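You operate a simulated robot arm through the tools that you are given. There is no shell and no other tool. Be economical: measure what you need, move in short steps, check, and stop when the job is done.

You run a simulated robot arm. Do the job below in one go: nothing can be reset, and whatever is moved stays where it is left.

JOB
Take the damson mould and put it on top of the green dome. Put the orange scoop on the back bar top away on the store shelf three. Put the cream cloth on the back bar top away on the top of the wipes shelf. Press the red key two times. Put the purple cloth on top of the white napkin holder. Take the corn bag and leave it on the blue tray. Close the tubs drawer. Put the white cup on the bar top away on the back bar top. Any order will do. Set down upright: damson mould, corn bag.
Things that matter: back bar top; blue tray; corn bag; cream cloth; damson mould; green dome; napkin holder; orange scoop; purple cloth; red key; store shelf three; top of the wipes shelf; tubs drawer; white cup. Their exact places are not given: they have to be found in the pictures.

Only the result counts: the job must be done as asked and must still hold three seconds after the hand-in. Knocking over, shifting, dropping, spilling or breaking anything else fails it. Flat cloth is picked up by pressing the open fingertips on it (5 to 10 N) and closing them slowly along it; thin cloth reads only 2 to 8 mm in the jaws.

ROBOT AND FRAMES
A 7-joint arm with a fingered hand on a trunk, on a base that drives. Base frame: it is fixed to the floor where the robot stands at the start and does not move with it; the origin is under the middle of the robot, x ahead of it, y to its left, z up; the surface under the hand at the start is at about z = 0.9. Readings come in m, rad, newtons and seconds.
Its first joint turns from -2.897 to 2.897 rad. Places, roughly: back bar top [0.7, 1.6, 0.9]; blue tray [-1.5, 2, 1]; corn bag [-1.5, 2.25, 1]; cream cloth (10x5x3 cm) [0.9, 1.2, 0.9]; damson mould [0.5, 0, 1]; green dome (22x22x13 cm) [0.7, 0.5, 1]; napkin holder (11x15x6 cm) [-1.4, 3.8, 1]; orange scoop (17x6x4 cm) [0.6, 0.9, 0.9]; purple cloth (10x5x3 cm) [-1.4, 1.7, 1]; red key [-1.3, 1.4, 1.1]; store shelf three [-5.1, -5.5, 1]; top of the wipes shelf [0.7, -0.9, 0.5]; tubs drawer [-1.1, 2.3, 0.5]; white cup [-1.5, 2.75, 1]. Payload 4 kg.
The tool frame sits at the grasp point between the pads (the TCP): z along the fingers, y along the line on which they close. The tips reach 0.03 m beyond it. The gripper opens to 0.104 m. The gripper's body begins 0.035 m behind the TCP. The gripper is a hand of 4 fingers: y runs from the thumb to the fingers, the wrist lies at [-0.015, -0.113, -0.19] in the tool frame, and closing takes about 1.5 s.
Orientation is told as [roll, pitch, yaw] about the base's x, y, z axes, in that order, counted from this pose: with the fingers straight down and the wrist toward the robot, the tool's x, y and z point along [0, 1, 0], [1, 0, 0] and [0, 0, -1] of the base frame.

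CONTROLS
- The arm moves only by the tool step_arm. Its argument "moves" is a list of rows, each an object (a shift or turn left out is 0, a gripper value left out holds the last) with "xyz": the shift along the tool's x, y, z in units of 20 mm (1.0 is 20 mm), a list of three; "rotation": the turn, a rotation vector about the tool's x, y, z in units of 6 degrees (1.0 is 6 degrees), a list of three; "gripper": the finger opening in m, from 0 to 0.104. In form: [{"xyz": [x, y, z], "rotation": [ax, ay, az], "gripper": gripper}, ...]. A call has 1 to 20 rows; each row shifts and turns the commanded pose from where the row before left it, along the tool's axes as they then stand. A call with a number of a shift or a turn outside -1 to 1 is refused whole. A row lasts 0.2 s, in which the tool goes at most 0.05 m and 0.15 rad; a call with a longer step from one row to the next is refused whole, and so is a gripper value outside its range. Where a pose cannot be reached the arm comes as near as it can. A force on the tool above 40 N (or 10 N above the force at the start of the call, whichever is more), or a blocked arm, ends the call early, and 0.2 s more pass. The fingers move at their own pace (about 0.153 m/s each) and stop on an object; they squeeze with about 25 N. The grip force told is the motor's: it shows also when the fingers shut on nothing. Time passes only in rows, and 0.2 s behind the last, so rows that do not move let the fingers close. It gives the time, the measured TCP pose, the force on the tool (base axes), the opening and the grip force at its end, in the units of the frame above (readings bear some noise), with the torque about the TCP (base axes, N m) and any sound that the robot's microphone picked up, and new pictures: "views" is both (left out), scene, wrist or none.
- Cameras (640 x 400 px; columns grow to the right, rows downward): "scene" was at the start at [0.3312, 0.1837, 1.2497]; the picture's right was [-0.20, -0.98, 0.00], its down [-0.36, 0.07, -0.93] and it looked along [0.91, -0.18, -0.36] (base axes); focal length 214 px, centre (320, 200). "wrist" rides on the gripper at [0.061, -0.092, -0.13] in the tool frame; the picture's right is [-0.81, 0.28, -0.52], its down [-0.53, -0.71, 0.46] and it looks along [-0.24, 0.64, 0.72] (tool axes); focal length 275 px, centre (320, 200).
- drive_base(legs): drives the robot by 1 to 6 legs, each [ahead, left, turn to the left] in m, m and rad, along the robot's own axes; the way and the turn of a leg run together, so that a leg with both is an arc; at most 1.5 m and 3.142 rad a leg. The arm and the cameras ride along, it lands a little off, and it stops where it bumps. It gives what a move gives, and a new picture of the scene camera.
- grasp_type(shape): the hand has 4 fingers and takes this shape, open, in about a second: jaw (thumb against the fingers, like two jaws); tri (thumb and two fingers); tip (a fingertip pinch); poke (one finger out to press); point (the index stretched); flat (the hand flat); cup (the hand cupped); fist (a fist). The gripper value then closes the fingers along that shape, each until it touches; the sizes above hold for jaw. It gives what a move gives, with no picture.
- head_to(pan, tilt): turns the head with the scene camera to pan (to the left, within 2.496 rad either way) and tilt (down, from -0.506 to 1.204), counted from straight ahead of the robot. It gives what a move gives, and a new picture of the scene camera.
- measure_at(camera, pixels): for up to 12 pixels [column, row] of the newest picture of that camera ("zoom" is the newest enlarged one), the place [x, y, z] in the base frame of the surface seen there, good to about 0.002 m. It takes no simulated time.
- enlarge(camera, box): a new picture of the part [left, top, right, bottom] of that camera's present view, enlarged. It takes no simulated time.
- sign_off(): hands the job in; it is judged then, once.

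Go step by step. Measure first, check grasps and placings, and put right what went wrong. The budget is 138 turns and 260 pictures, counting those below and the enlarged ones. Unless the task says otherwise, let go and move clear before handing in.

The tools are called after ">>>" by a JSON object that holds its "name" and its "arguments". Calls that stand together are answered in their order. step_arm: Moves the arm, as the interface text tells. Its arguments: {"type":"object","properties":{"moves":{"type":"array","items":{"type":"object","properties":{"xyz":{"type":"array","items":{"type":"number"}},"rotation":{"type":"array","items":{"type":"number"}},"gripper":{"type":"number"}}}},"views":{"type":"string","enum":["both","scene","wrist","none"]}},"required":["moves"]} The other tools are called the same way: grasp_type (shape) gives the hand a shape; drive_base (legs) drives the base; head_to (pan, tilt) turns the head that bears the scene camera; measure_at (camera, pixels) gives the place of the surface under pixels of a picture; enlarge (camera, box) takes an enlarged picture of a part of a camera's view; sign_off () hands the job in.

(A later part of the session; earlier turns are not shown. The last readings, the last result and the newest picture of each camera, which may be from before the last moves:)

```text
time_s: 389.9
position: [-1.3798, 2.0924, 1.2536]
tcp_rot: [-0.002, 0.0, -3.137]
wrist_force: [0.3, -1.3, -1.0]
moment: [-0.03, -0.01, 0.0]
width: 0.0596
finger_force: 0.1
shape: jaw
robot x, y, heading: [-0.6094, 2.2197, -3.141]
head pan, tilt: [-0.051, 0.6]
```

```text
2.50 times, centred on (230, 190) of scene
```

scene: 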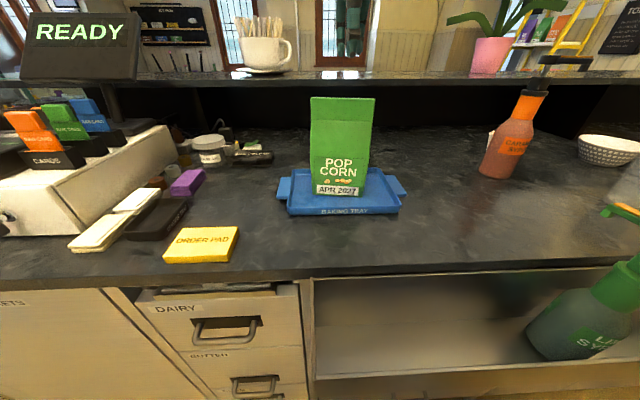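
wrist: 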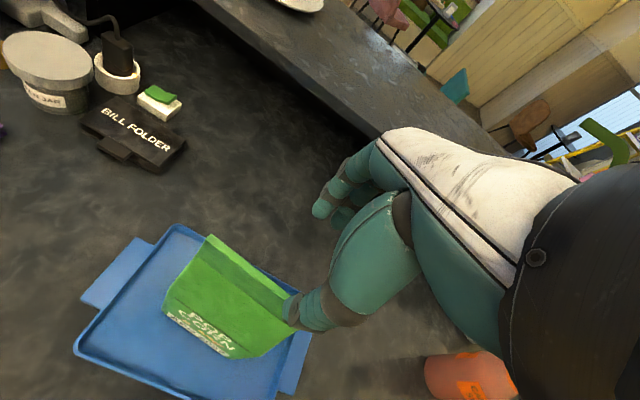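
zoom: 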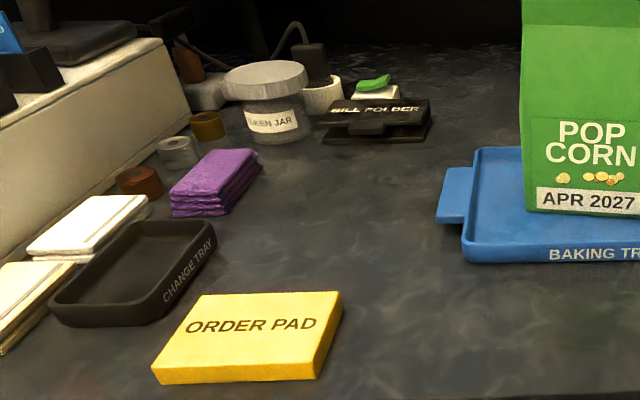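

The bag stands in the tray. Next the purple cloth at (215,180) of the zoom; strafe left so that it is in reach and measure it.

>>> {"name": "drive_base", "arguments": {"legs": [[0, 0.36, 0]]}}

>>> {"name": "head_to", "arguments": {"pan": 0.0, "tilt": 0.7}}

>>> {"name": "enlarge", "arguments": {"camera": "scene", "box": [240, 80, 400, 200]}}

```text
time_s: 392.1
position: [-1.3755, 1.7311, 1.2539]
tcp_rot: [-0.003, 0.002, -3.128]
wrist_force: [-0.2, -0.8, -1.1]
moment: [0.0, 0.0, -0.01]
width: 0.0597
finger_force: 0.0
shape: jaw
robot x, y, heading: [-0.6066, 1.8673, -3.127]
head pan, tilt: [-0.051, 0.6]
```

scene: 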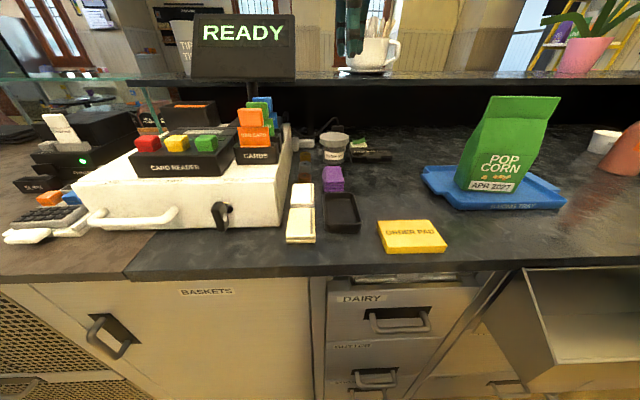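

```text
time_s: 392.8
position: [-1.375, 1.7312, 1.2528]
tcp_rot: [-0.002, 0.002, -3.131]
wrist_force: [0.3, 0.2, 0.3]
moment: [0.01, -0.02, -0.02]
width: 0.0596
finger_force: 0.0
shape: jaw
robot x, y, heading: [-0.6087, 1.8665, -3.127]
head pan, tilt: [0.0, 0.7]
```

scene: 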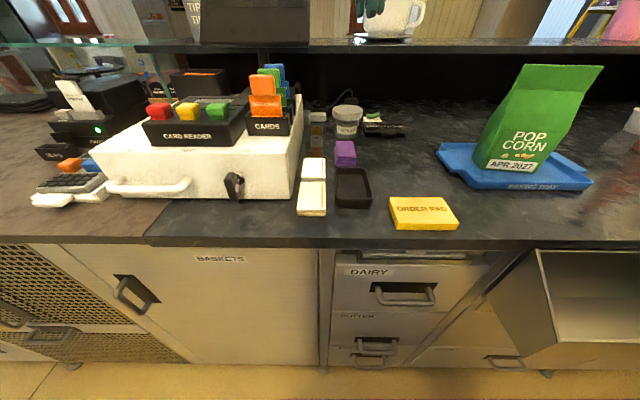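

```text
3.33 times, centred on (320, 140) of scene
```

zoom: 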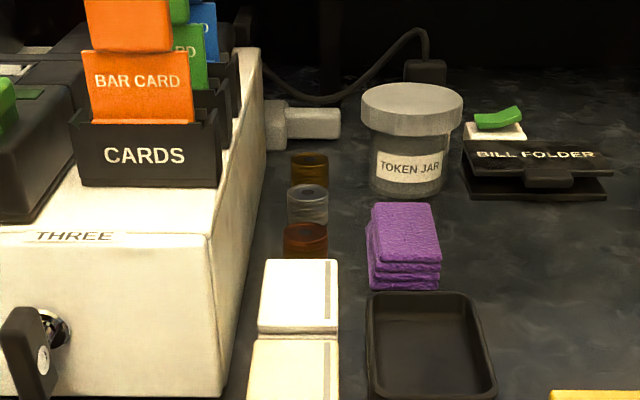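

Measure the purple cloth and its neighbours.

>>> {"name": "measure_at", "arguments": {"camera": "zoom", "pixels": [[375, 207], [430, 207], [380, 260], [437, 260], [375, 288], [435, 288], [405, 235], [410, 190], [305, 240], [305, 205], [325, 270], [430, 300]]}}

```text
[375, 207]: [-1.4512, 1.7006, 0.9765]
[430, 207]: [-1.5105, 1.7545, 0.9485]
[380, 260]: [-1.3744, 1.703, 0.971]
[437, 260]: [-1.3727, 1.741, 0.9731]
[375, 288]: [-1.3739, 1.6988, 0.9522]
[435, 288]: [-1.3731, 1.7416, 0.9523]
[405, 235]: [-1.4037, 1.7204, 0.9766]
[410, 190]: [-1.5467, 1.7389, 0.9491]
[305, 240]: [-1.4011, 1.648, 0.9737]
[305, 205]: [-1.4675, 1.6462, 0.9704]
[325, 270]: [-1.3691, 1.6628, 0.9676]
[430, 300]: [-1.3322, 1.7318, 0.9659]
```

The cloth lies along x (y 1.697–1.743, top z 0.976) with rolls 3 cm to its left. I'll turn the hand so the wrist is on the free right side (yaw -90°).

>>> {"name": "step_arm", "arguments": {"moves": [{"rotation": [0, 0, -0.993]}, {"rotation": [0, 0, -0.993]}, {"rotation": [0, 0, -0.993]}, {"rotation": [0, 0, -0.993]}, {"rotation": [0, 0, -0.993]}, {"rotation": [0, 0, -0.993]}, {"rotation": [0, 0, -0.993]}, {"rotation": [0, 0, -0.993]}, {"rotation": [0, 0, -0.993]}, {"rotation": [0, 0, -0.993]}, {"rotation": [0, 0, -0.993]}, {"rotation": [0, 0, -0.993]}, {"rotation": [0, 0, -0.993]}, {"rotation": [0, 0, -0.993]}, {"rotation": [0, 0, -0.993]}, {"xyz": [0, 0, 0]}], "views": "both"}}

```text
time_s: 396.2
position: [-1.3763, 1.7317, 1.2538]
tcp_rot: [0.001, 0.001, -1.568]
wrist_force: [-0.5, -0.6, -0.8]
moment: [0.03, -0.02, 0.02]
width: 0.0598
finger_force: 0.1
shape: jaw
robot x, y, heading: [-0.6039, 1.8718, -3.128]
head pan, tilt: [0.0, 0.7]
```

scene: 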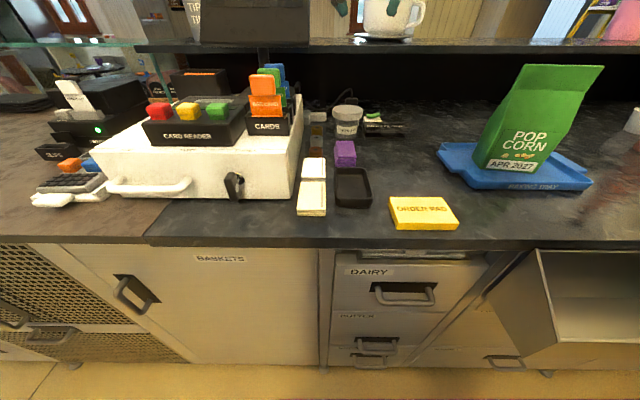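
wrist: 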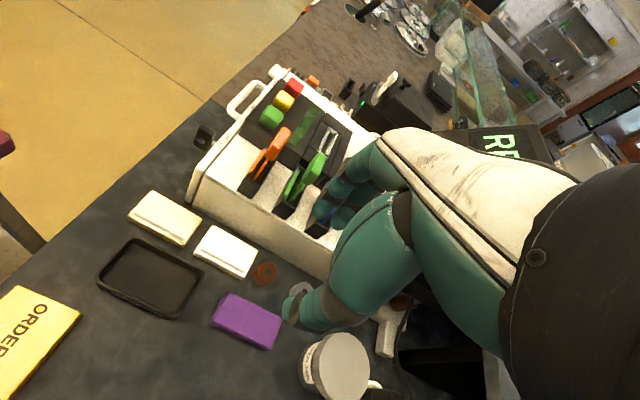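

>>> {"name": "step_arm", "arguments": {"moves": [{"xyz": [-0.75, 0.2, 0.5]}, {"xyz": [-0.75, 0.2, 0.5]}, {"xyz": [-0.75, 0.2, 0.5]}, {"xyz": [0, 0, 1]}, {"xyz": [0, 0, 1]}, {"xyz": [0, 0, 1]}, {"xyz": [0, 0, 1]}, {"xyz": [0, 0, 1]}, {"xyz": [0, 0, 1]}, {"xyz": [0, 0, 1]}, {"xyz": [0, 0, 1]}, {"xyz": [0, 0, 0.5]}, {"xyz": [0, 0, 0]}], "views": "both"}}

>>> {"name": "enlarge", "arguments": {"camera": "scene", "box": [260, 60, 420, 200]}}

```text
time_s: 399.0
position: [-1.4192, 1.7199, 1.0542]
tcp_rot: [0.001, 0.001, -1.57]
wrist_force: [-0.3, 0.1, 0.0]
moment: [0.0, 0.02, 0.01]
width: 0.0595
finger_force: 0.0
shape: jaw
robot x, y, heading: [-0.6051, 1.8685, -3.129]
head pan, tilt: [0.0, 0.7]
```

scene: 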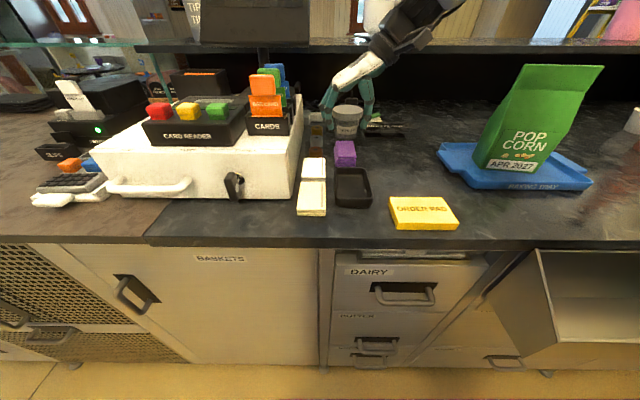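
wrist: 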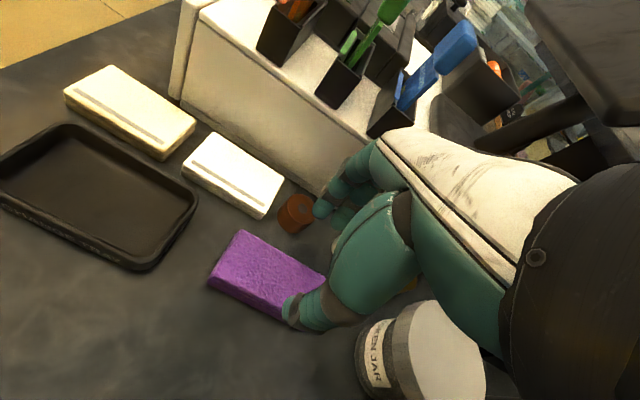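

```text
2.86 times, centred on (340, 130) of scene
```

zoom: 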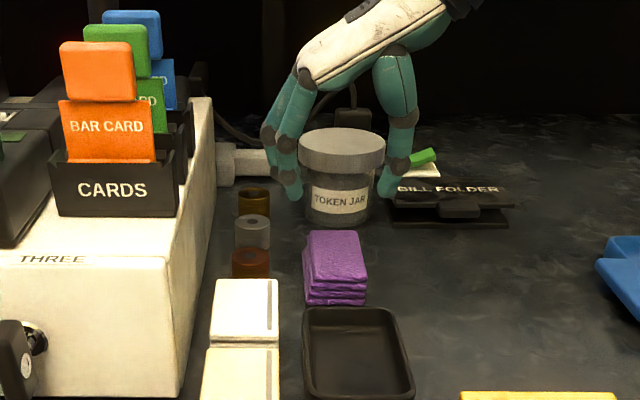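

>>> {"name": "measure_at", "arguments": {"camera": "zoom", "pixels": [[293, 192], [275, 140], [282, 180], [388, 192], [268, 135], [252, 260], [268, 260], [252, 225]]}}

```text
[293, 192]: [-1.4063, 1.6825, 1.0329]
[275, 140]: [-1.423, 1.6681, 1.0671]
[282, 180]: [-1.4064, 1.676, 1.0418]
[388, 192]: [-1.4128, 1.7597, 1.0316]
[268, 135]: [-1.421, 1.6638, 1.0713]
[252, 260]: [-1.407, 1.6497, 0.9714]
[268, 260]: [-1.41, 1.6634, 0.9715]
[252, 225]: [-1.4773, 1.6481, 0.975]
```

Finger clears the rolls by about 8 mm. Descend to z 0.985 and close.

>>> {"name": "step_arm", "arguments": {"moves": [{"xyz": [0, -0.1, 0.8]}, {"xyz": [0, 0, 0.8]}, {"xyz": [0, 0, 0.8]}, {"xyz": [0, 0, 0.8]}, {"xyz": [0, 0, 0.25]}, {"xyz": [0, 0, 0]}, {"gripper": 0.05}, {"gripper": 0.04}, {"gripper": 0.03}, {"gripper": 0.02}, {"gripper": 0.0}, {"gripper": 0.0}, {"gripper": 0.0}], "views": "none"}}

>>> {"name": "step_arm", "arguments": {"moves": [{"xyz": [0, 0, -0.4]}, {"xyz": [0, 0, -0.8]}, {"xyz": [0, 0, -1]}, {"xyz": [0, 0, -1]}, {"xyz": [0, 0, -1]}, {"xyz": [0, 0, -1]}, {"xyz": [0, 0, 0]}], "views": "both"}}

```text
time_s: 401.8
position: [-1.4202, 1.7226, 0.9843]
tcp_rot: [0.001, 0.001, -1.569]
wrist_force: [-0.2, 0.2, -0.1]
moment: [0.03, -0.03, -0.01]
width: 0.0438
finger_force: 24.8
shape: jaw
robot x, y, heading: [-0.6101, 1.866, -3.127]
head pan, tilt: [0.0, 0.7]
```

```text
time_s: 403.4
position: [-1.4194, 1.7213, 1.0895]
tcp_rot: [0.0, 0.003, -1.569]
wrist_force: [0.3, 0.2, 0.0]
moment: [-0.01, 0.01, -0.02]
width: 0.0438
finger_force: 25.0
shape: jaw
robot x, y, heading: [-0.607, 1.865, -3.13]
head pan, tilt: [0.0, 0.7]
```

scene: 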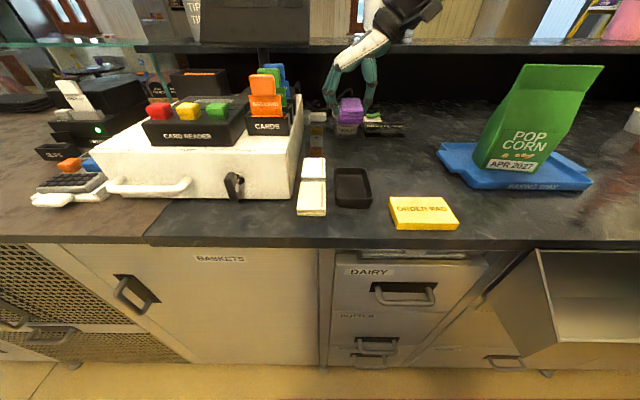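
wrist: 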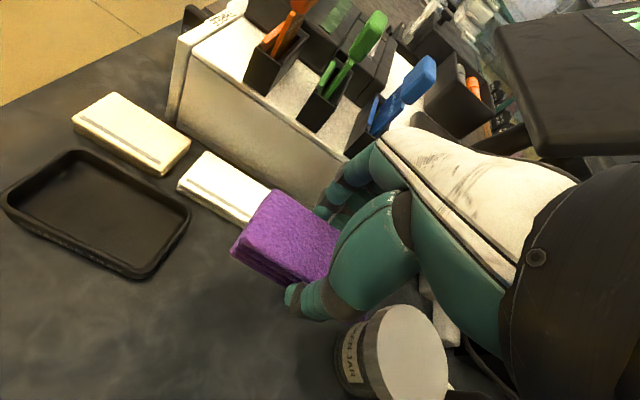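

Cloth held. Raise to z≈1.3, back off and strafe right toward the napkin holder.

>>> {"name": "step_arm", "arguments": {"moves": [{"xyz": [0, 0, -1]}, {"xyz": [0, 0, -1]}, {"xyz": [0, 0, -1]}, {"xyz": [0, 0, -1]}, {"xyz": [0, 0, -1]}, {"xyz": [0, 0, -1]}, {"xyz": [0, 0, -1]}, {"xyz": [0, 0, -1]}, {"xyz": [0, 0, -1]}, {"xyz": [0, 0, -1]}, {"xyz": [0, 0, 0]}], "views": "none"}}

>>> {"name": "drive_base", "arguments": {"legs": [[-0.35, 0, -0.012], [0, -1.4, 0], [0, -0.45, 0]]}}

>>> {"name": "head_to", "arguments": {"pan": 0.0, "tilt": 0.5}}

>>> {"name": "head_to", "arguments": {"pan": 0.7, "tilt": 0.5}}

```text
time_s: 405.8
position: [-1.42, 1.7222, 1.2889]
tcp_rot: [0.001, 0.002, -1.569]
wrist_force: [0.3, 0.6, -0.8]
moment: [0.03, 0.0, -0.01]
width: 0.0441
finger_force: 25.2
shape: jaw
robot x, y, heading: [-0.606, 1.8674, -3.132]
head pan, tilt: [0.0, 0.7]
```

```text
time_s: 416.9
position: [-1.0877, 3.5677, 1.2888]
tcp_rot: [-0.002, 0.0, -1.568]
wrist_force: [0.1, -0.3, -0.3]
moment: [-0.02, -0.02, -0.02]
width: 0.044
finger_force: 25.2
shape: jaw
robot x, y, heading: [-0.274, 3.7135, -3.127]
head pan, tilt: [0.0, 0.7]
```

scene: 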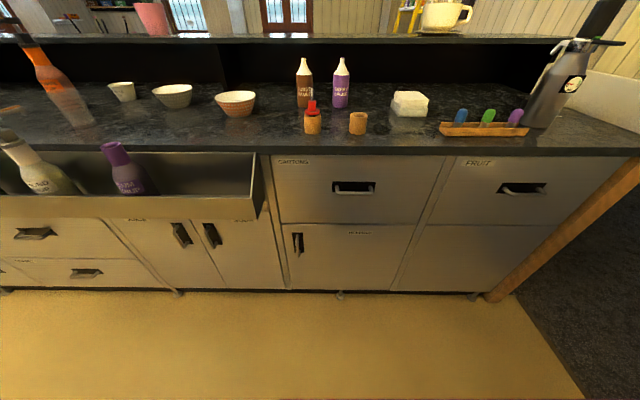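

```text
time_s: 417.6
position: [-1.0872, 3.5685, 1.2878]
tcp_rot: [0.001, 0.002, -1.569]
wrist_force: [-0.2, 0.5, -0.1]
moment: [0.03, -0.02, 0.04]
width: 0.0441
finger_force: 24.4
shape: jaw
robot x, y, heading: [-0.2742, 3.7112, -3.124]
head pan, tilt: [0.0, 0.499]
```

scene: 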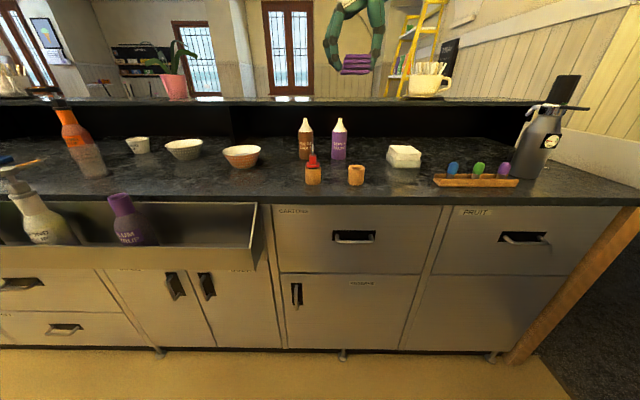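

```text
time_s: 418.7
position: [-1.0881, 3.5681, 1.2883]
tcp_rot: [0.002, 0.002, -1.568]
wrist_force: [-0.3, 0.3, -0.8]
moment: [-0.02, -0.02, -0.01]
width: 0.0444
finger_force: 25.1
shape: jaw
robot x, y, heading: [-0.2719, 3.7125, -3.129]
head pan, tilt: [0.7, 0.499]
```

scene: 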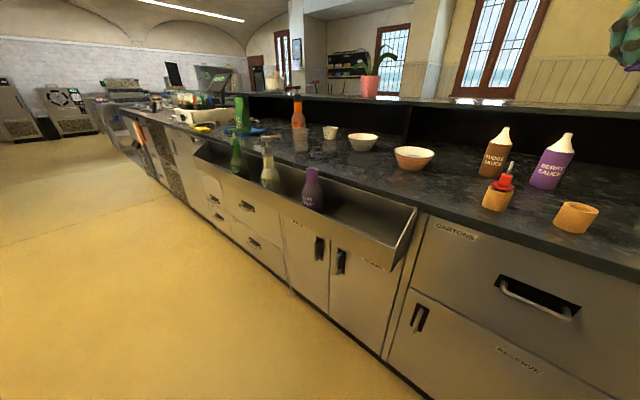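

The napkin holder is the white box at (404,155) of the straight-ahead view. Zoom and measure it.

>>> {"name": "head_to", "arguments": {"pan": -0.2, "tilt": 0.55}}

>>> {"name": "enlarge", "arguments": {"camera": "scene", "box": [240, 90, 480, 220]}}

```text
time_s: 419.9
position: [-1.0878, 3.5675, 1.2882]
tcp_rot: [0.001, 0.002, -1.569]
wrist_force: [-0.7, 0.0, -0.6]
moment: [0.03, 0.03, 0.0]
width: 0.0442
finger_force: 25.4
shape: jaw
robot x, y, heading: [-0.2732, 3.7143, -3.131]
head pan, tilt: [-0.201, 0.55]
```

scene: 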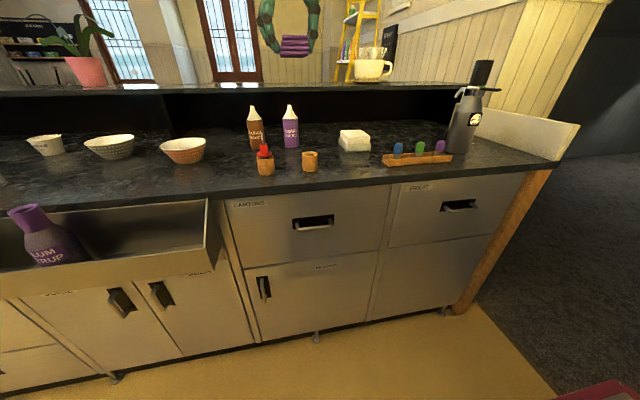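

```text
2.67 times, centred on (360, 155) of scene
```

zoom: 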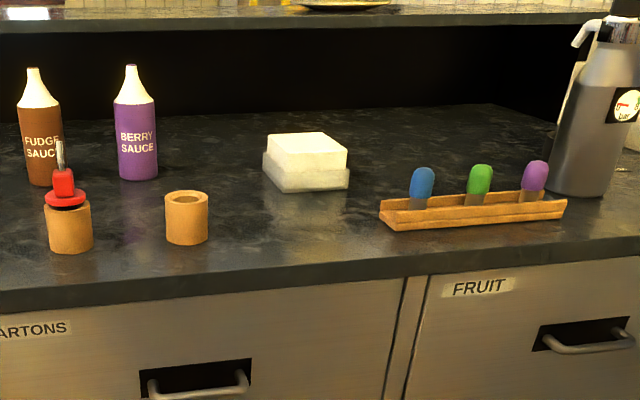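

>>> {"name": "measure_at", "arguments": {"camera": "zoom", "pixels": [[270, 140], [325, 135], [345, 155], [285, 168], [305, 150], [265, 160], [280, 190], [347, 185], [315, 180], [265, 152], [300, 140]]}}

>>> {"name": "drive_base", "arguments": {"legs": [[0.33, -0.15, 0]]}}

>>> {"name": "enlarge", "arguments": {"camera": "scene", "box": [220, 90, 420, 230]}}

```text
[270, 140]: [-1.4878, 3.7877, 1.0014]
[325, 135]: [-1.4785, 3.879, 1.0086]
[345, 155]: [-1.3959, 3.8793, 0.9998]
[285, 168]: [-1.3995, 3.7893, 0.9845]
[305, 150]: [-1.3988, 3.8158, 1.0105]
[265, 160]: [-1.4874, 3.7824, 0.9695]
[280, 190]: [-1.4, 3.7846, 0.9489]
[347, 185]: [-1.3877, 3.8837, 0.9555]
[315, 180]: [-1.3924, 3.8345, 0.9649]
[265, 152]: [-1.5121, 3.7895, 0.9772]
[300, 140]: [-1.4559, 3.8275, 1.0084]
```

```text
time_s: 422.2
position: [-1.4153, 3.7136, 1.2885]
tcp_rot: [0.001, 0.001, -1.571]
wrist_force: [-0.3, 0.4, -0.1]
moment: [0.01, 0.01, -0.02]
width: 0.0438
finger_force: 25.5
shape: jaw
robot x, y, heading: [-0.6017, 3.8574, -3.13]
head pan, tilt: [-0.201, 0.55]
```

scene: 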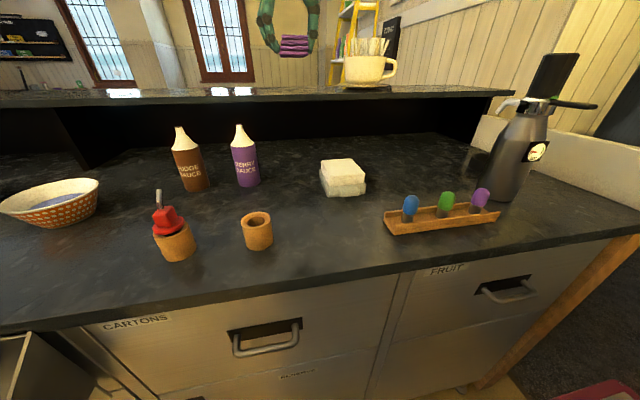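

```text
2.86 times, centred on (320, 160) of scene
```

zoom: 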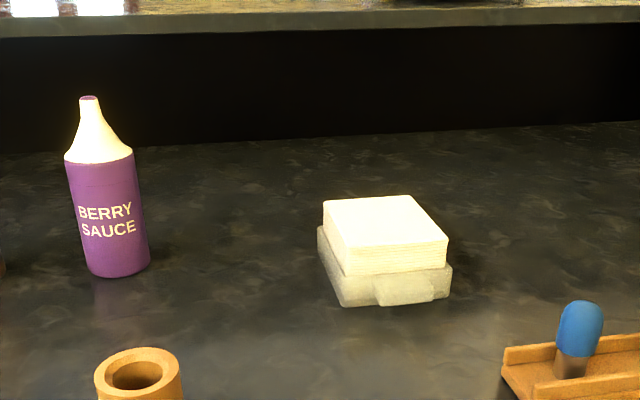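

>>> {"name": "measure_at", "arguments": {"camera": "zoom", "pixels": [[328, 205], [408, 199], [442, 238], [345, 247], [390, 222], [345, 300], [448, 290]]}}

```text
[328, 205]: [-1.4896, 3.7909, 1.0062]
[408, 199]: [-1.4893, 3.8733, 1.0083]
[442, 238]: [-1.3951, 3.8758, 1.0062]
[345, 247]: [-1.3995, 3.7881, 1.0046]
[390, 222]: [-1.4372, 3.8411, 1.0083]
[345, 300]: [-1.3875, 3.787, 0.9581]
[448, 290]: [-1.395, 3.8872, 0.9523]
```

The napkin stack's top is centred (-1.443, 3.832) at z 1.008. Carry the cloth over it and lower.

>>> {"name": "step_arm", "arguments": {"moves": [{"xyz": [-0.23, -0.985, 0]}, {"xyz": [-0.23, -0.985, 0]}, {"xyz": [-0.23, -0.985, 0]}, {"xyz": [-0.23, -0.985, 0]}, {"xyz": [-0.23, -0.985, 0]}, {"xyz": [-0.23, -0.985, 0]}, {"xyz": [0, 0, 1]}, {"xyz": [0, 0, 1]}, {"xyz": [0, 0, 1]}, {"xyz": [0, 0, 1]}, {"xyz": [0, 0, 1]}, {"xyz": [0, 0, 1]}, {"xyz": [0, 0, 1]}, {"xyz": [0, 0, 1]}, {"xyz": [0, 0, 1]}, {"xyz": [0, 0, 1]}, {"xyz": [0, 0, 1]}, {"xyz": [0, 0, 0]}], "views": "both"}}

>>> {"name": "enlarge", "arguments": {"camera": "scene", "box": [260, 100, 420, 220]}}

```text
time_s: 426.0
position: [-1.4436, 3.8338, 1.069]
tcp_rot: [0.0, 0.002, -1.57]
wrist_force: [0.5, 0.8, 0.0]
moment: [-0.02, -0.03, -0.01]
width: 0.0439
finger_force: 24.9
shape: jaw
robot x, y, heading: [-0.603, 3.8576, -3.131]
head pan, tilt: [-0.201, 0.55]
```

scene: 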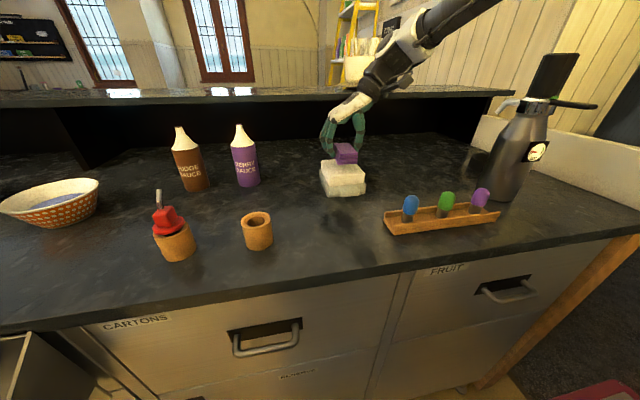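
wrist: 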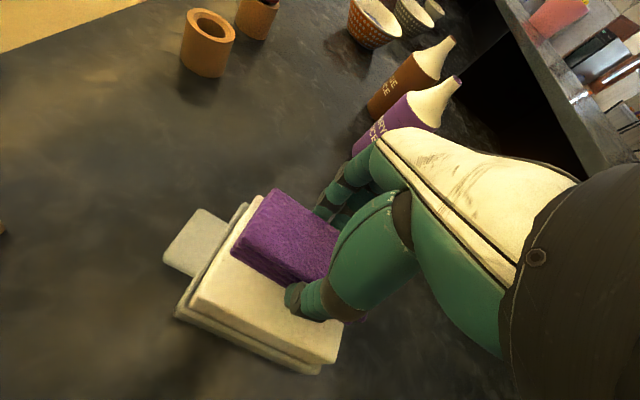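

```text
3.33 times, centred on (340, 160) of scene
```

zoom: 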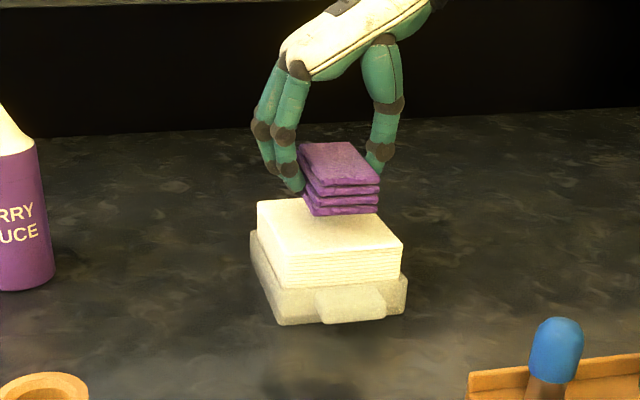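

Well placed above the stack. Lower 2 cm, then to contact.

>>> {"name": "step_arm", "arguments": {"moves": [{"xyz": [0, 0, 0.5]}, {"xyz": [0, 0, 0.5]}, {"xyz": [0, 0, 0]}], "views": "none"}}

>>> {"name": "step_arm", "arguments": {"moves": [{"xyz": [0, 0, 0.1]}, {"xyz": [0, 0, 0.1]}, {"xyz": [0, 0, 0]}], "views": "none"}}

>>> {"name": "step_arm", "arguments": {"moves": [{"xyz": [0, 0, 0.05]}, {"xyz": [0, 0, 0.05]}, {"xyz": [0, 0, 0]}], "views": "none"}}

```text
time_s: 426.8
position: [-1.4426, 3.8334, 1.0502]
tcp_rot: [0.0, 0.002, -1.572]
wrist_force: [0.0, 0.0, 0.7]
moment: [0.0, 0.03, 0.01]
width: 0.0438
finger_force: 24.8
shape: jaw
robot x, y, heading: [-0.605, 3.8589, -3.13]
head pan, tilt: [-0.201, 0.55]
```

```text
time_s: 427.6
position: [-1.4439, 3.8335, 1.0457]
tcp_rot: [-0.002, 0.001, -1.571]
wrist_force: [-0.3, 0.1, 0.0]
moment: [0.03, -0.02, 0.0]
width: 0.044
finger_force: 24.6
shape: jaw
robot x, y, heading: [-0.6014, 3.8625, -3.135]
head pan, tilt: [-0.201, 0.55]
```

```text
time_s: 428.4
position: [-1.4429, 3.8328, 1.0437]
tcp_rot: [0.001, 0.002, -1.572]
wrist_force: [0.1, -0.3, 13.0]
moment: [0.03, 0.02, -0.01]
width: 0.0445
finger_force: 25.3
shape: jaw
robot x, y, heading: [-0.602, 3.8568, -3.134]
head pan, tilt: [-0.201, 0.55]
```

Contact (13 N). Release and lift.

>>> {"name": "step_arm", "arguments": {"moves": [{"xyz": [0, 0, -0.07]}, {"gripper": 0.05}, {"gripper": 0.06}, {"gripper": 0.07}, {"xyz": [0, 0, 0]}, {"xyz": [0, 0, -0.5]}, {"xyz": [0, 0, -1]}, {"xyz": [0, 0, -1]}, {"xyz": [0, 0, -1]}, {"xyz": [0, 0, -1]}, {"xyz": [0, 0, -1]}, {"xyz": [0, 0, -1]}, {"xyz": [0, 0, -1]}, {"xyz": [0, 0, -1]}, {"xyz": [0, 0, -1]}, {"xyz": [0, 0, -1]}, {"xyz": [0, 0, 0]}], "views": "scene"}}

>>> {"name": "enlarge", "arguments": {"camera": "scene", "box": [260, 100, 420, 220]}}

```text
time_s: 432.0
position: [-1.4419, 3.8319, 1.2549]
tcp_rot: [0.003, 0.001, -1.571]
wrist_force: [-0.5, 0.9, 0.2]
moment: [0.02, 0.01, 0.02]
width: 0.0698
finger_force: 0.1
shape: jaw
robot x, y, heading: [-0.599, 3.8579, -3.13]
head pan, tilt: [-0.201, 0.55]
```

scene: 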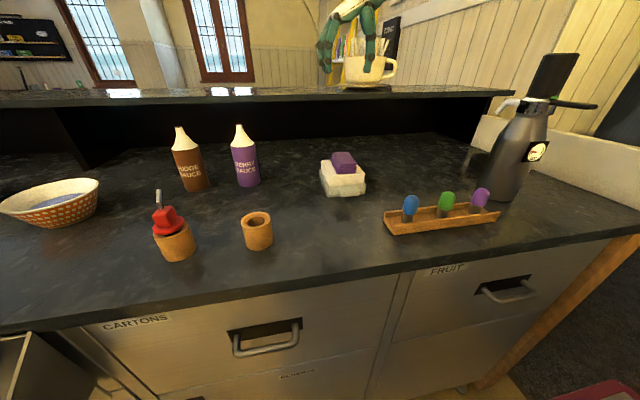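

```text
3.33 times, centred on (340, 160) of scene
```

zoom: 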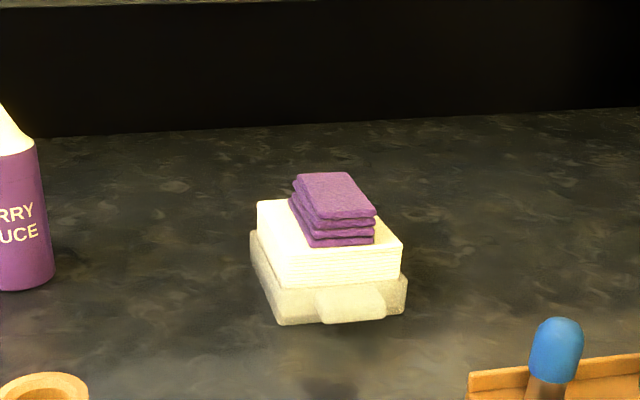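

The purple cloth rests on the napkins. Now the white cup near (-1.5, 2.75): back off, strafe left, and look.

>>> {"name": "drive_base", "arguments": {"legs": [[-0.25, 0, -0.012], [0, 0.95, 0]]}}

>>> {"name": "head_to", "arguments": {"pan": 0.05, "tilt": 0.5}}

>>> {"name": "enlarge", "arguments": {"camera": "scene", "box": [200, 80, 460, 230]}}

```text
time_s: 438.3
position: [-1.1953, 2.8961, 1.2544]
tcp_rot: [0.002, 0.003, -1.575]
wrist_force: [-0.2, 0.7, -0.2]
moment: [-0.01, 0.02, -0.01]
width: 0.0694
finger_force: 0.0
shape: jaw
robot x, y, heading: [-0.3537, 2.9229, -3.131]
head pan, tilt: [-0.201, 0.55]
```

scene: 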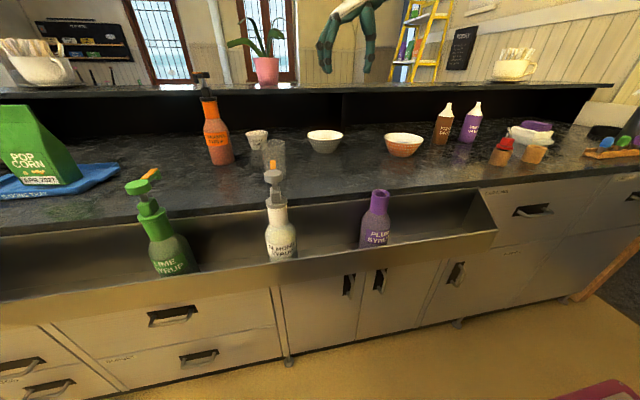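

```text
time_s: 439.1
position: [-1.1951, 2.8952, 1.2536]
tcp_rot: [0.001, 0.001, -1.574]
wrist_force: [-0.4, 0.3, 0.1]
moment: [0.03, 0.02, 0.0]
width: 0.0695
finger_force: 0.1
shape: jaw
robot x, y, heading: [-0.3554, 2.9191, -3.132]
head pan, tilt: [0.051, 0.499]
```

scene: 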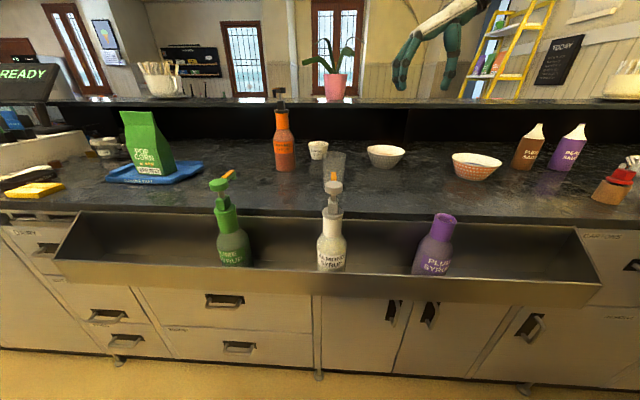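

```text
2.46 times, centred on (330, 155) of scene
```

zoom: 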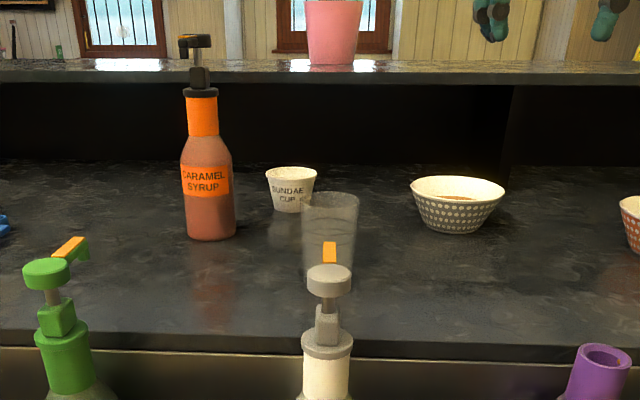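

The white SUNDAE CUP is at (291,188) of the zoom, between the caramel bottle and the glass. Measure all.

>>> {"name": "measure_at", "arguments": {"camera": "zoom", "pixels": [[290, 208], [290, 180], [268, 178], [314, 178], [290, 169], [290, 195], [330, 230], [310, 230], [355, 230], [232, 220], [235, 180], [200, 45]]}}

>>> {"name": "enlarge", "arguments": {"camera": "scene", "box": [295, 130, 355, 180]}}

```text
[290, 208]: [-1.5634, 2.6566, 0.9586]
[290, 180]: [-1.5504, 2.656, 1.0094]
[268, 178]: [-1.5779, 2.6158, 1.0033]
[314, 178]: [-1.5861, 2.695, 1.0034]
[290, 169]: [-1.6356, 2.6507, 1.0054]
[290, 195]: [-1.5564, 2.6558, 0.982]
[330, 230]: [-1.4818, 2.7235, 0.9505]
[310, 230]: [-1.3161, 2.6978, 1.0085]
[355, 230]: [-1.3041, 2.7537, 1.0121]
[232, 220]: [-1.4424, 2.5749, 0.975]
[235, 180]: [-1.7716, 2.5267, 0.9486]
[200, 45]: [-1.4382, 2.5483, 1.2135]
```

```text
8.00 times, centred on (325, 155) of scene
```

zoom: 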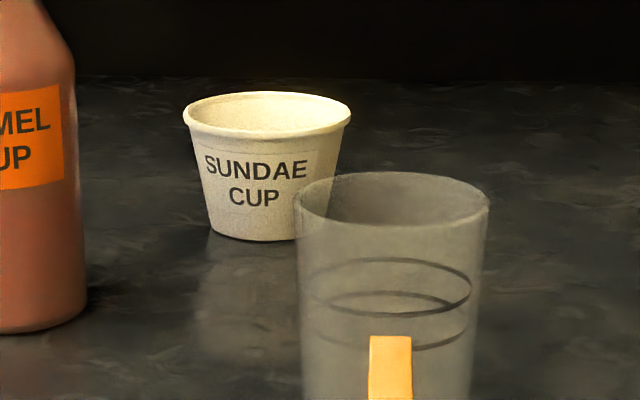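

The sundae cup: rim Ø≈8.5 cm centred (-1.593, 2.655), rim z 1.007. Turn the hand back to face the bar and check the ledge edge behind the cup.

>>> {"name": "measure_at", "arguments": {"camera": "scene", "pixels": [[320, 106], [320, 103], [320, 100], [285, 100], [278, 92], [335, 185], [334, 155], [330, 213]]}}

>>> {"name": "step_arm", "arguments": {"moves": [{"rotation": [0, 0, 0.993], "gripper": 0.104}, {"rotation": [0, 0, 0.993]}, {"rotation": [0, 0, 0.993]}, {"rotation": [0, 0, 0.993]}, {"rotation": [0, 0, 0.993]}, {"rotation": [0, 0, 0.993]}, {"rotation": [0, 0, 0.993]}, {"rotation": [0, 0, 0.993]}, {"rotation": [0, 0, 0.993]}, {"rotation": [0, 0, 0.993]}, {"rotation": [0, 0, 0.993]}, {"rotation": [0, 0, 0.993]}, {"rotation": [0, 0, 0.993]}, {"rotation": [0, 0, 0.993]}, {"rotation": [0, 0, 0.993]}, {"xyz": [0, 0, -1]}, {"xyz": [0, 0, -1]}, {"xyz": [0, 0, 0]}], "views": "wrist"}}

```text
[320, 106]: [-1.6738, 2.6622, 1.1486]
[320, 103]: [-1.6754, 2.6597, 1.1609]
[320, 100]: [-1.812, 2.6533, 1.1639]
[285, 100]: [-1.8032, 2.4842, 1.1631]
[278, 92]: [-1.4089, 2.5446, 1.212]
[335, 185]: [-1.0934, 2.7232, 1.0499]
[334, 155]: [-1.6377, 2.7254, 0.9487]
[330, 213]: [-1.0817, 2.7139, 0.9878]
```

```text
time_s: 442.9
position: [-1.197, 2.8956, 1.2942]
tcp_rot: [-0.003, 0.001, -3.135]
wrist_force: [0.3, -0.3, 0.0]
moment: [0.05, -0.02, -0.02]
width: 0.1037
finger_force: 0.1
shape: jaw
robot x, y, heading: [-0.351, 2.9178, -3.129]
head pan, tilt: [0.051, 0.499]
```

wrist: 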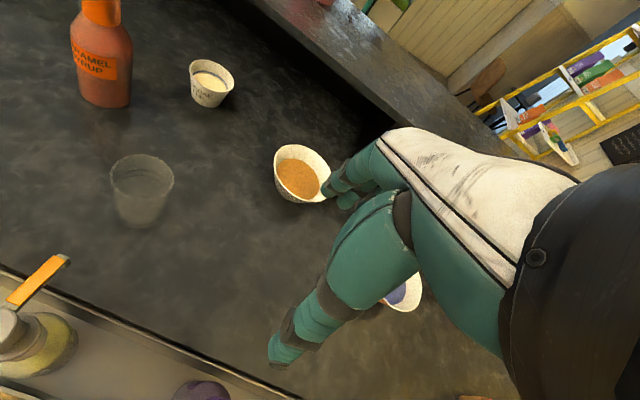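

The ledge edge is at x -1.674, too near for closing along x, so I'll close along y with the wrist on the right (yaw -90°). Move in.

>>> {"name": "step_arm", "arguments": {"moves": [{"rotation": [0, 0, -0.993]}, {"rotation": [0, 0, -0.993]}, {"rotation": [0, 0, -0.993]}, {"rotation": [0, 0, -0.993]}, {"rotation": [0, 0, -0.993]}, {"rotation": [0, 0, -0.993]}, {"rotation": [0, 0, -0.993]}, {"rotation": [0, 0, -0.993]}, {"rotation": [0, 0, -0.993]}, {"rotation": [0, 0, -0.993]}, {"rotation": [0, 0, -0.993]}, {"rotation": [0, 0, -0.993]}, {"rotation": [0, 0, -0.993]}, {"rotation": [0, 0, -0.993]}, {"rotation": [0, 0, -0.993]}, {"xyz": [0, 0, 0]}], "views": "none"}}

>>> {"name": "drive_base", "arguments": {"legs": [[0, 0.2, -0.012], [0.26, 0, 0]]}}

>>> {"name": "head_to", "arguments": {"pan": 0.0, "tilt": 0.55}}

>>> {"name": "enlarge", "arguments": {"camera": "scene", "box": [240, 60, 440, 200]}}

```text
time_s: 446.3
position: [-1.1953, 2.8941, 1.2949]
tcp_rot: [-0.002, 0.003, -1.573]
wrist_force: [0.0, -0.1, 0.3]
moment: [-0.02, -0.01, -0.02]
width: 0.1036
finger_force: 0.0
shape: jaw
robot x, y, heading: [-0.3537, 2.9205, -3.135]
head pan, tilt: [0.051, 0.499]
```

```text
time_s: 449.4
position: [-1.4559, 2.7027, 1.2942]
tcp_rot: [0.0, 0.002, -1.584]
wrist_force: [0.7, 1.0, 0.5]
moment: [0.0, 0.03, 0.02]
width: 0.1038
finger_force: 0.1
shape: jaw
robot x, y, heading: [-0.6123, 2.7181, 3.136]
head pan, tilt: [0.051, 0.499]
```

scene: 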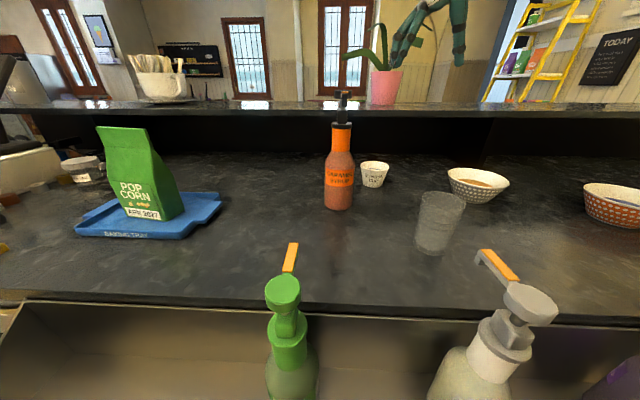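

```text
time_s: 450.0
position: [-1.458, 2.7021, 1.2953]
tcp_rot: [-0.001, 0.002, -1.583]
wrist_force: [0.2, -0.4, 0.1]
moment: [0.01, 0.02, -0.02]
width: 0.1039
finger_force: 0.1
shape: jaw
robot x, y, heading: [-0.6153, 2.7186, 3.142]
head pan, tilt: [0.0, 0.55]
```

scene: 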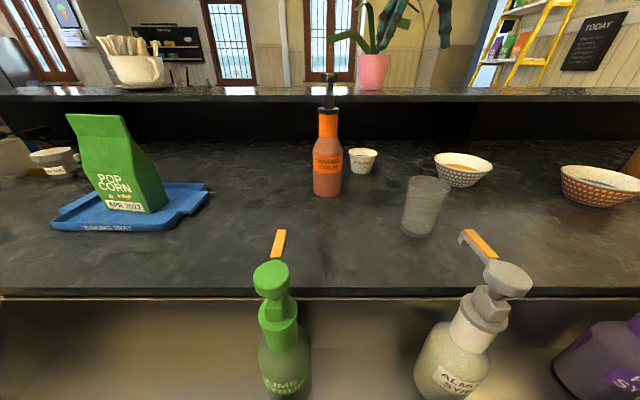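

```text
2.86 times, centred on (340, 130) of scene
```

zoom: 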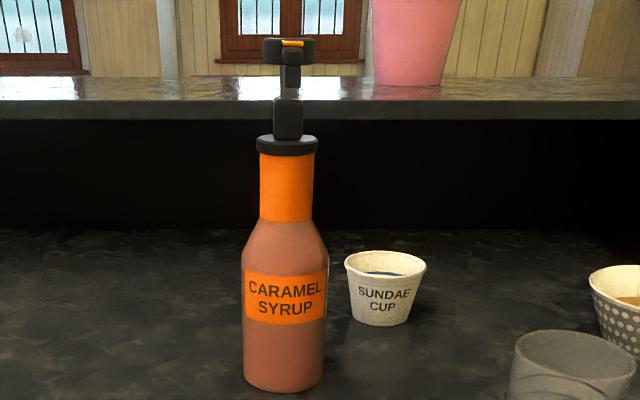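

Measure the cup from here and the plant's leaves near the hand.

>>> {"name": "measure_at", "arguments": {"camera": "zoom", "pixels": [[385, 320], [385, 278], [348, 265], [423, 268], [385, 254], [325, 300], [410, 60], [600, 330]]}}

>>> {"name": "measure_at", "arguments": {"camera": "scene", "pixels": [[345, 40], [368, 30], [390, 30], [400, 15], [412, 8], [445, 30], [380, 45]]}}

>>> {"name": "head_to", "arguments": {"pan": -0.1, "tilt": 0.1}}

```text
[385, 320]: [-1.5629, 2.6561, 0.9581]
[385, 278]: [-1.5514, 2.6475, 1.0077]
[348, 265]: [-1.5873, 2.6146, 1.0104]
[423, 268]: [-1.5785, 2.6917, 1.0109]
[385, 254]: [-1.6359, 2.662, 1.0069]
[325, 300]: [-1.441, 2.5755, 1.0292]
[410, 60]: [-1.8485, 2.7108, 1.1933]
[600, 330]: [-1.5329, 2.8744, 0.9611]
```

```text
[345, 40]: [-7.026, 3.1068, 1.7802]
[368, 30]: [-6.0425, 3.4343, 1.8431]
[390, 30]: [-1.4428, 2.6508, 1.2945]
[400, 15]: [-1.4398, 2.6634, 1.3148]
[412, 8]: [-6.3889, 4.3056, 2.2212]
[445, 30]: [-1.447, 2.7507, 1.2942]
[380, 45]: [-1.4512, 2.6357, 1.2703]
```

```text
time_s: 450.9
position: [-1.4583, 2.7017, 1.2957]
tcp_rot: [0.001, 0.002, -1.582]
wrist_force: [-0.8, 0.4, 0.1]
moment: [0.0, 0.01, 0.02]
width: 0.1037
finger_force: 0.1
shape: jaw
robot x, y, heading: [-0.6131, 2.7186, 3.141]
head pan, tilt: [-0.099, 0.099]
```

scene: 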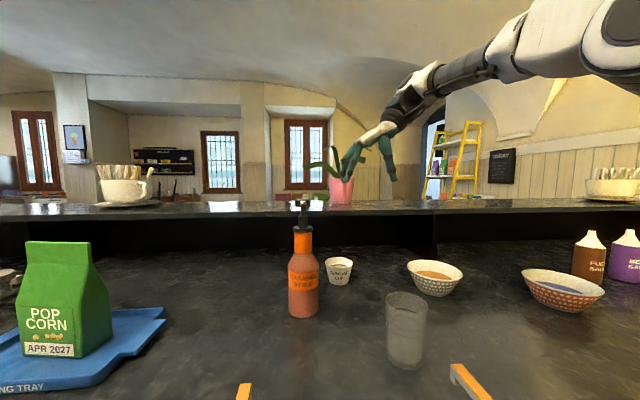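

>>> {"name": "enlarge", "arguments": {"camera": "scene", "box": [290, 90, 410, 220]}}

>>> {"name": "measure_at", "arguments": {"camera": "zoom", "pixels": [[120, 230], [160, 180], [210, 190], [235, 150], [270, 300], [150, 225], [225, 245], [195, 230]]}}

```text
3.08 times, centred on (350, 155) of scene
```

zoom: 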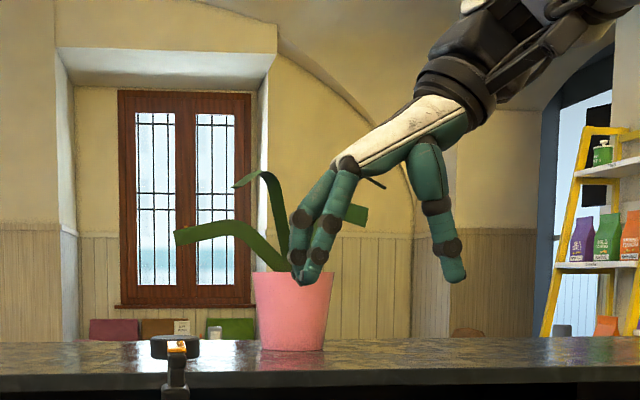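

```text
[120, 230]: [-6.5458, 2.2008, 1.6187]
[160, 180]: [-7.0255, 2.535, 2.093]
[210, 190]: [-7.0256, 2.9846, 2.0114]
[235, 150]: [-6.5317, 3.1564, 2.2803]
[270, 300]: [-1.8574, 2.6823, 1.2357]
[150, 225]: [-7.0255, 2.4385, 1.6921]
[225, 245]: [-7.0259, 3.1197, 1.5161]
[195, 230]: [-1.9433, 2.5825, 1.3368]
```

>>> {"name": "measure_at", "arguments": {"camera": "zoom", "pixels": [[355, 214], [270, 185], [283, 225], [245, 235], [372, 182], [380, 186]]}}

```text
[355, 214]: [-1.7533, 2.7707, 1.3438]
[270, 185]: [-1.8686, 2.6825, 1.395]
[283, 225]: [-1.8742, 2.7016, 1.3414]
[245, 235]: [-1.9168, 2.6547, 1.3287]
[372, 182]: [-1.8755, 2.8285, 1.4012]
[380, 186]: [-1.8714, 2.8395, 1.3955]
```

Leaves stay beyond x -1.75, so there is clearance. Move over the cup (-1.593, 2.654) and lower part way.

>>> {"name": "step_arm", "arguments": {"moves": [{"xyz": [-0.965, 0.35, 0.3]}, {"xyz": [-0.965, 0.35, 0.3]}, {"xyz": [-0.965, 0.35, 0.3]}, {"xyz": [-0.965, 0.35, 0.3]}, {"xyz": [-0.965, 0.35, 0.3]}, {"xyz": [-0.965, 0.35, 0]}, {"xyz": [-0.965, 0.35, 0]}, {"xyz": [0, 0, 1]}, {"xyz": [0, 0, 1]}, {"xyz": [0, 0, 1]}, {"xyz": [0, 0, 1]}, {"xyz": [0, 0, 1]}, {"xyz": [0, 0, 1]}, {"xyz": [0, 0, 1]}, {"xyz": [0, 0, 1]}, {"xyz": [0, 0, 1]}, {"xyz": [0, 0, 0]}], "views": "both"}}

>>> {"name": "enlarge", "arguments": {"camera": "scene", "box": [270, 160, 450, 310]}}

```text
time_s: 454.5
position: [-1.5624, 2.6619, 1.0811]
tcp_rot: [0.001, 0.002, -1.583]
wrist_force: [0.2, 0.6, 0.3]
moment: [-0.01, 0.0, 0.02]
width: 0.1039
finger_force: 0.0
shape: jaw
out of reach, approached as far as the arm can: row 6, 7
robot x, y, heading: [-0.6142, 2.7196, 3.141]
head pan, tilt: [-0.099, 0.099]
```

scene: 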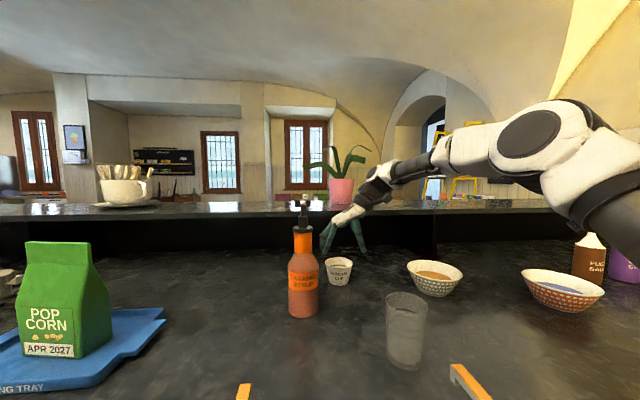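
wrist: 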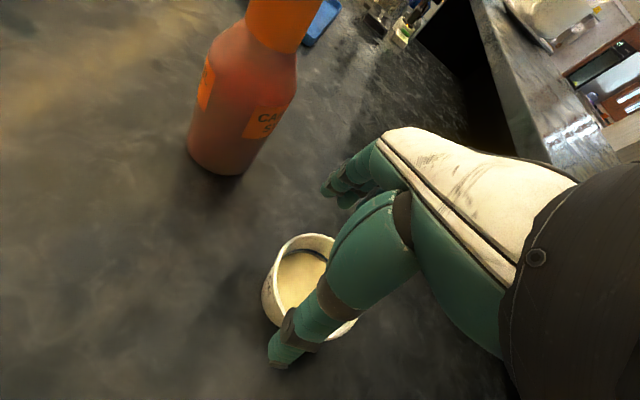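

```text
2.67 times, centred on (360, 235) of scene
```

zoom: 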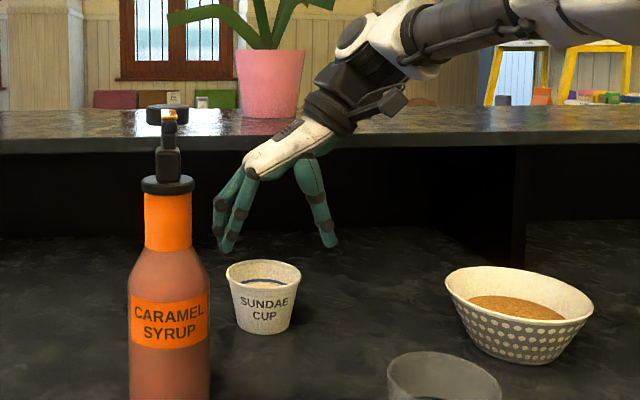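

3 cm short in reach. Try moving on at this lower height.

>>> {"name": "step_arm", "arguments": {"moves": [{"xyz": [-0.75, 0.2, 0]}, {"xyz": [-0.75, 0.2, 0]}, {"xyz": [0, 0, 0]}], "views": "none"}}

```text
time_s: 455.3
position: [-1.5914, 2.6552, 1.0802]
tcp_rot: [0.0, 0.002, -1.583]
wrist_force: [0.0, -0.2, 0.2]
moment: [-0.02, 0.0, 0.02]
width: 0.1037
finger_force: 0.0
shape: jaw
robot x, y, heading: [-0.6097, 2.7207, 3.139]
head pan, tilt: [-0.099, 0.099]
```

Reached. Lower to z≈1.003 around the cup and check.

>>> {"name": "step_arm", "arguments": {"moves": [{"xyz": [0, 0, 0.8]}, {"xyz": [0, 0, 0.8]}, {"xyz": [0, 0, 0.8]}, {"xyz": [0, 0, 0.8]}, {"xyz": [0, 0, 0.65]}, {"xyz": [0, 0, 0]}], "views": "both"}}

>>> {"name": "enlarge", "arguments": {"camera": "scene", "box": [270, 180, 430, 310]}}

```text
time_s: 456.7
position: [-1.5897, 2.6554, 1.0022]
tcp_rot: [0.002, 0.001, -1.583]
wrist_force: [0.1, -0.8, 4.9]
moment: [0.0, -0.04, -0.02]
width: 0.1038
finger_force: 0.0
shape: jaw
robot x, y, heading: [-0.6167, 2.7212, 3.139]
head pan, tilt: [-0.099, 0.099]
```

scene: 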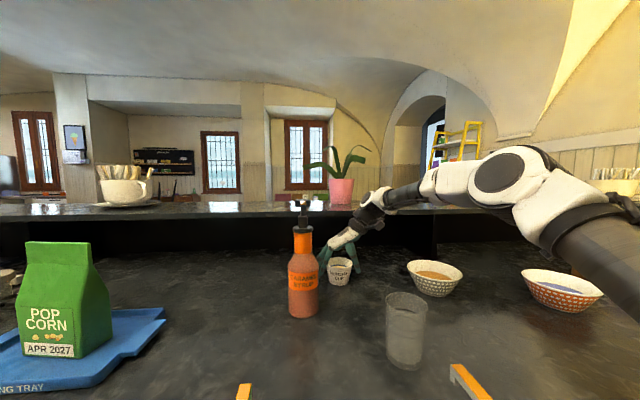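
wrist: 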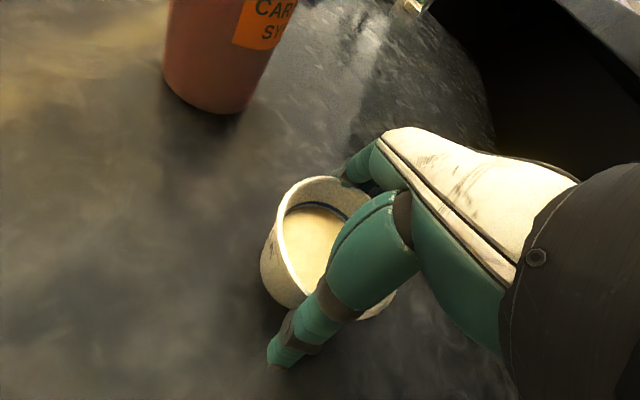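

```text
3.08 times, centred on (350, 245) of scene
```

zoom: 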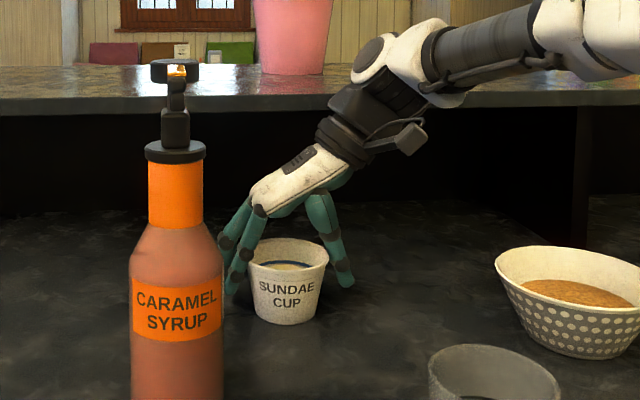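

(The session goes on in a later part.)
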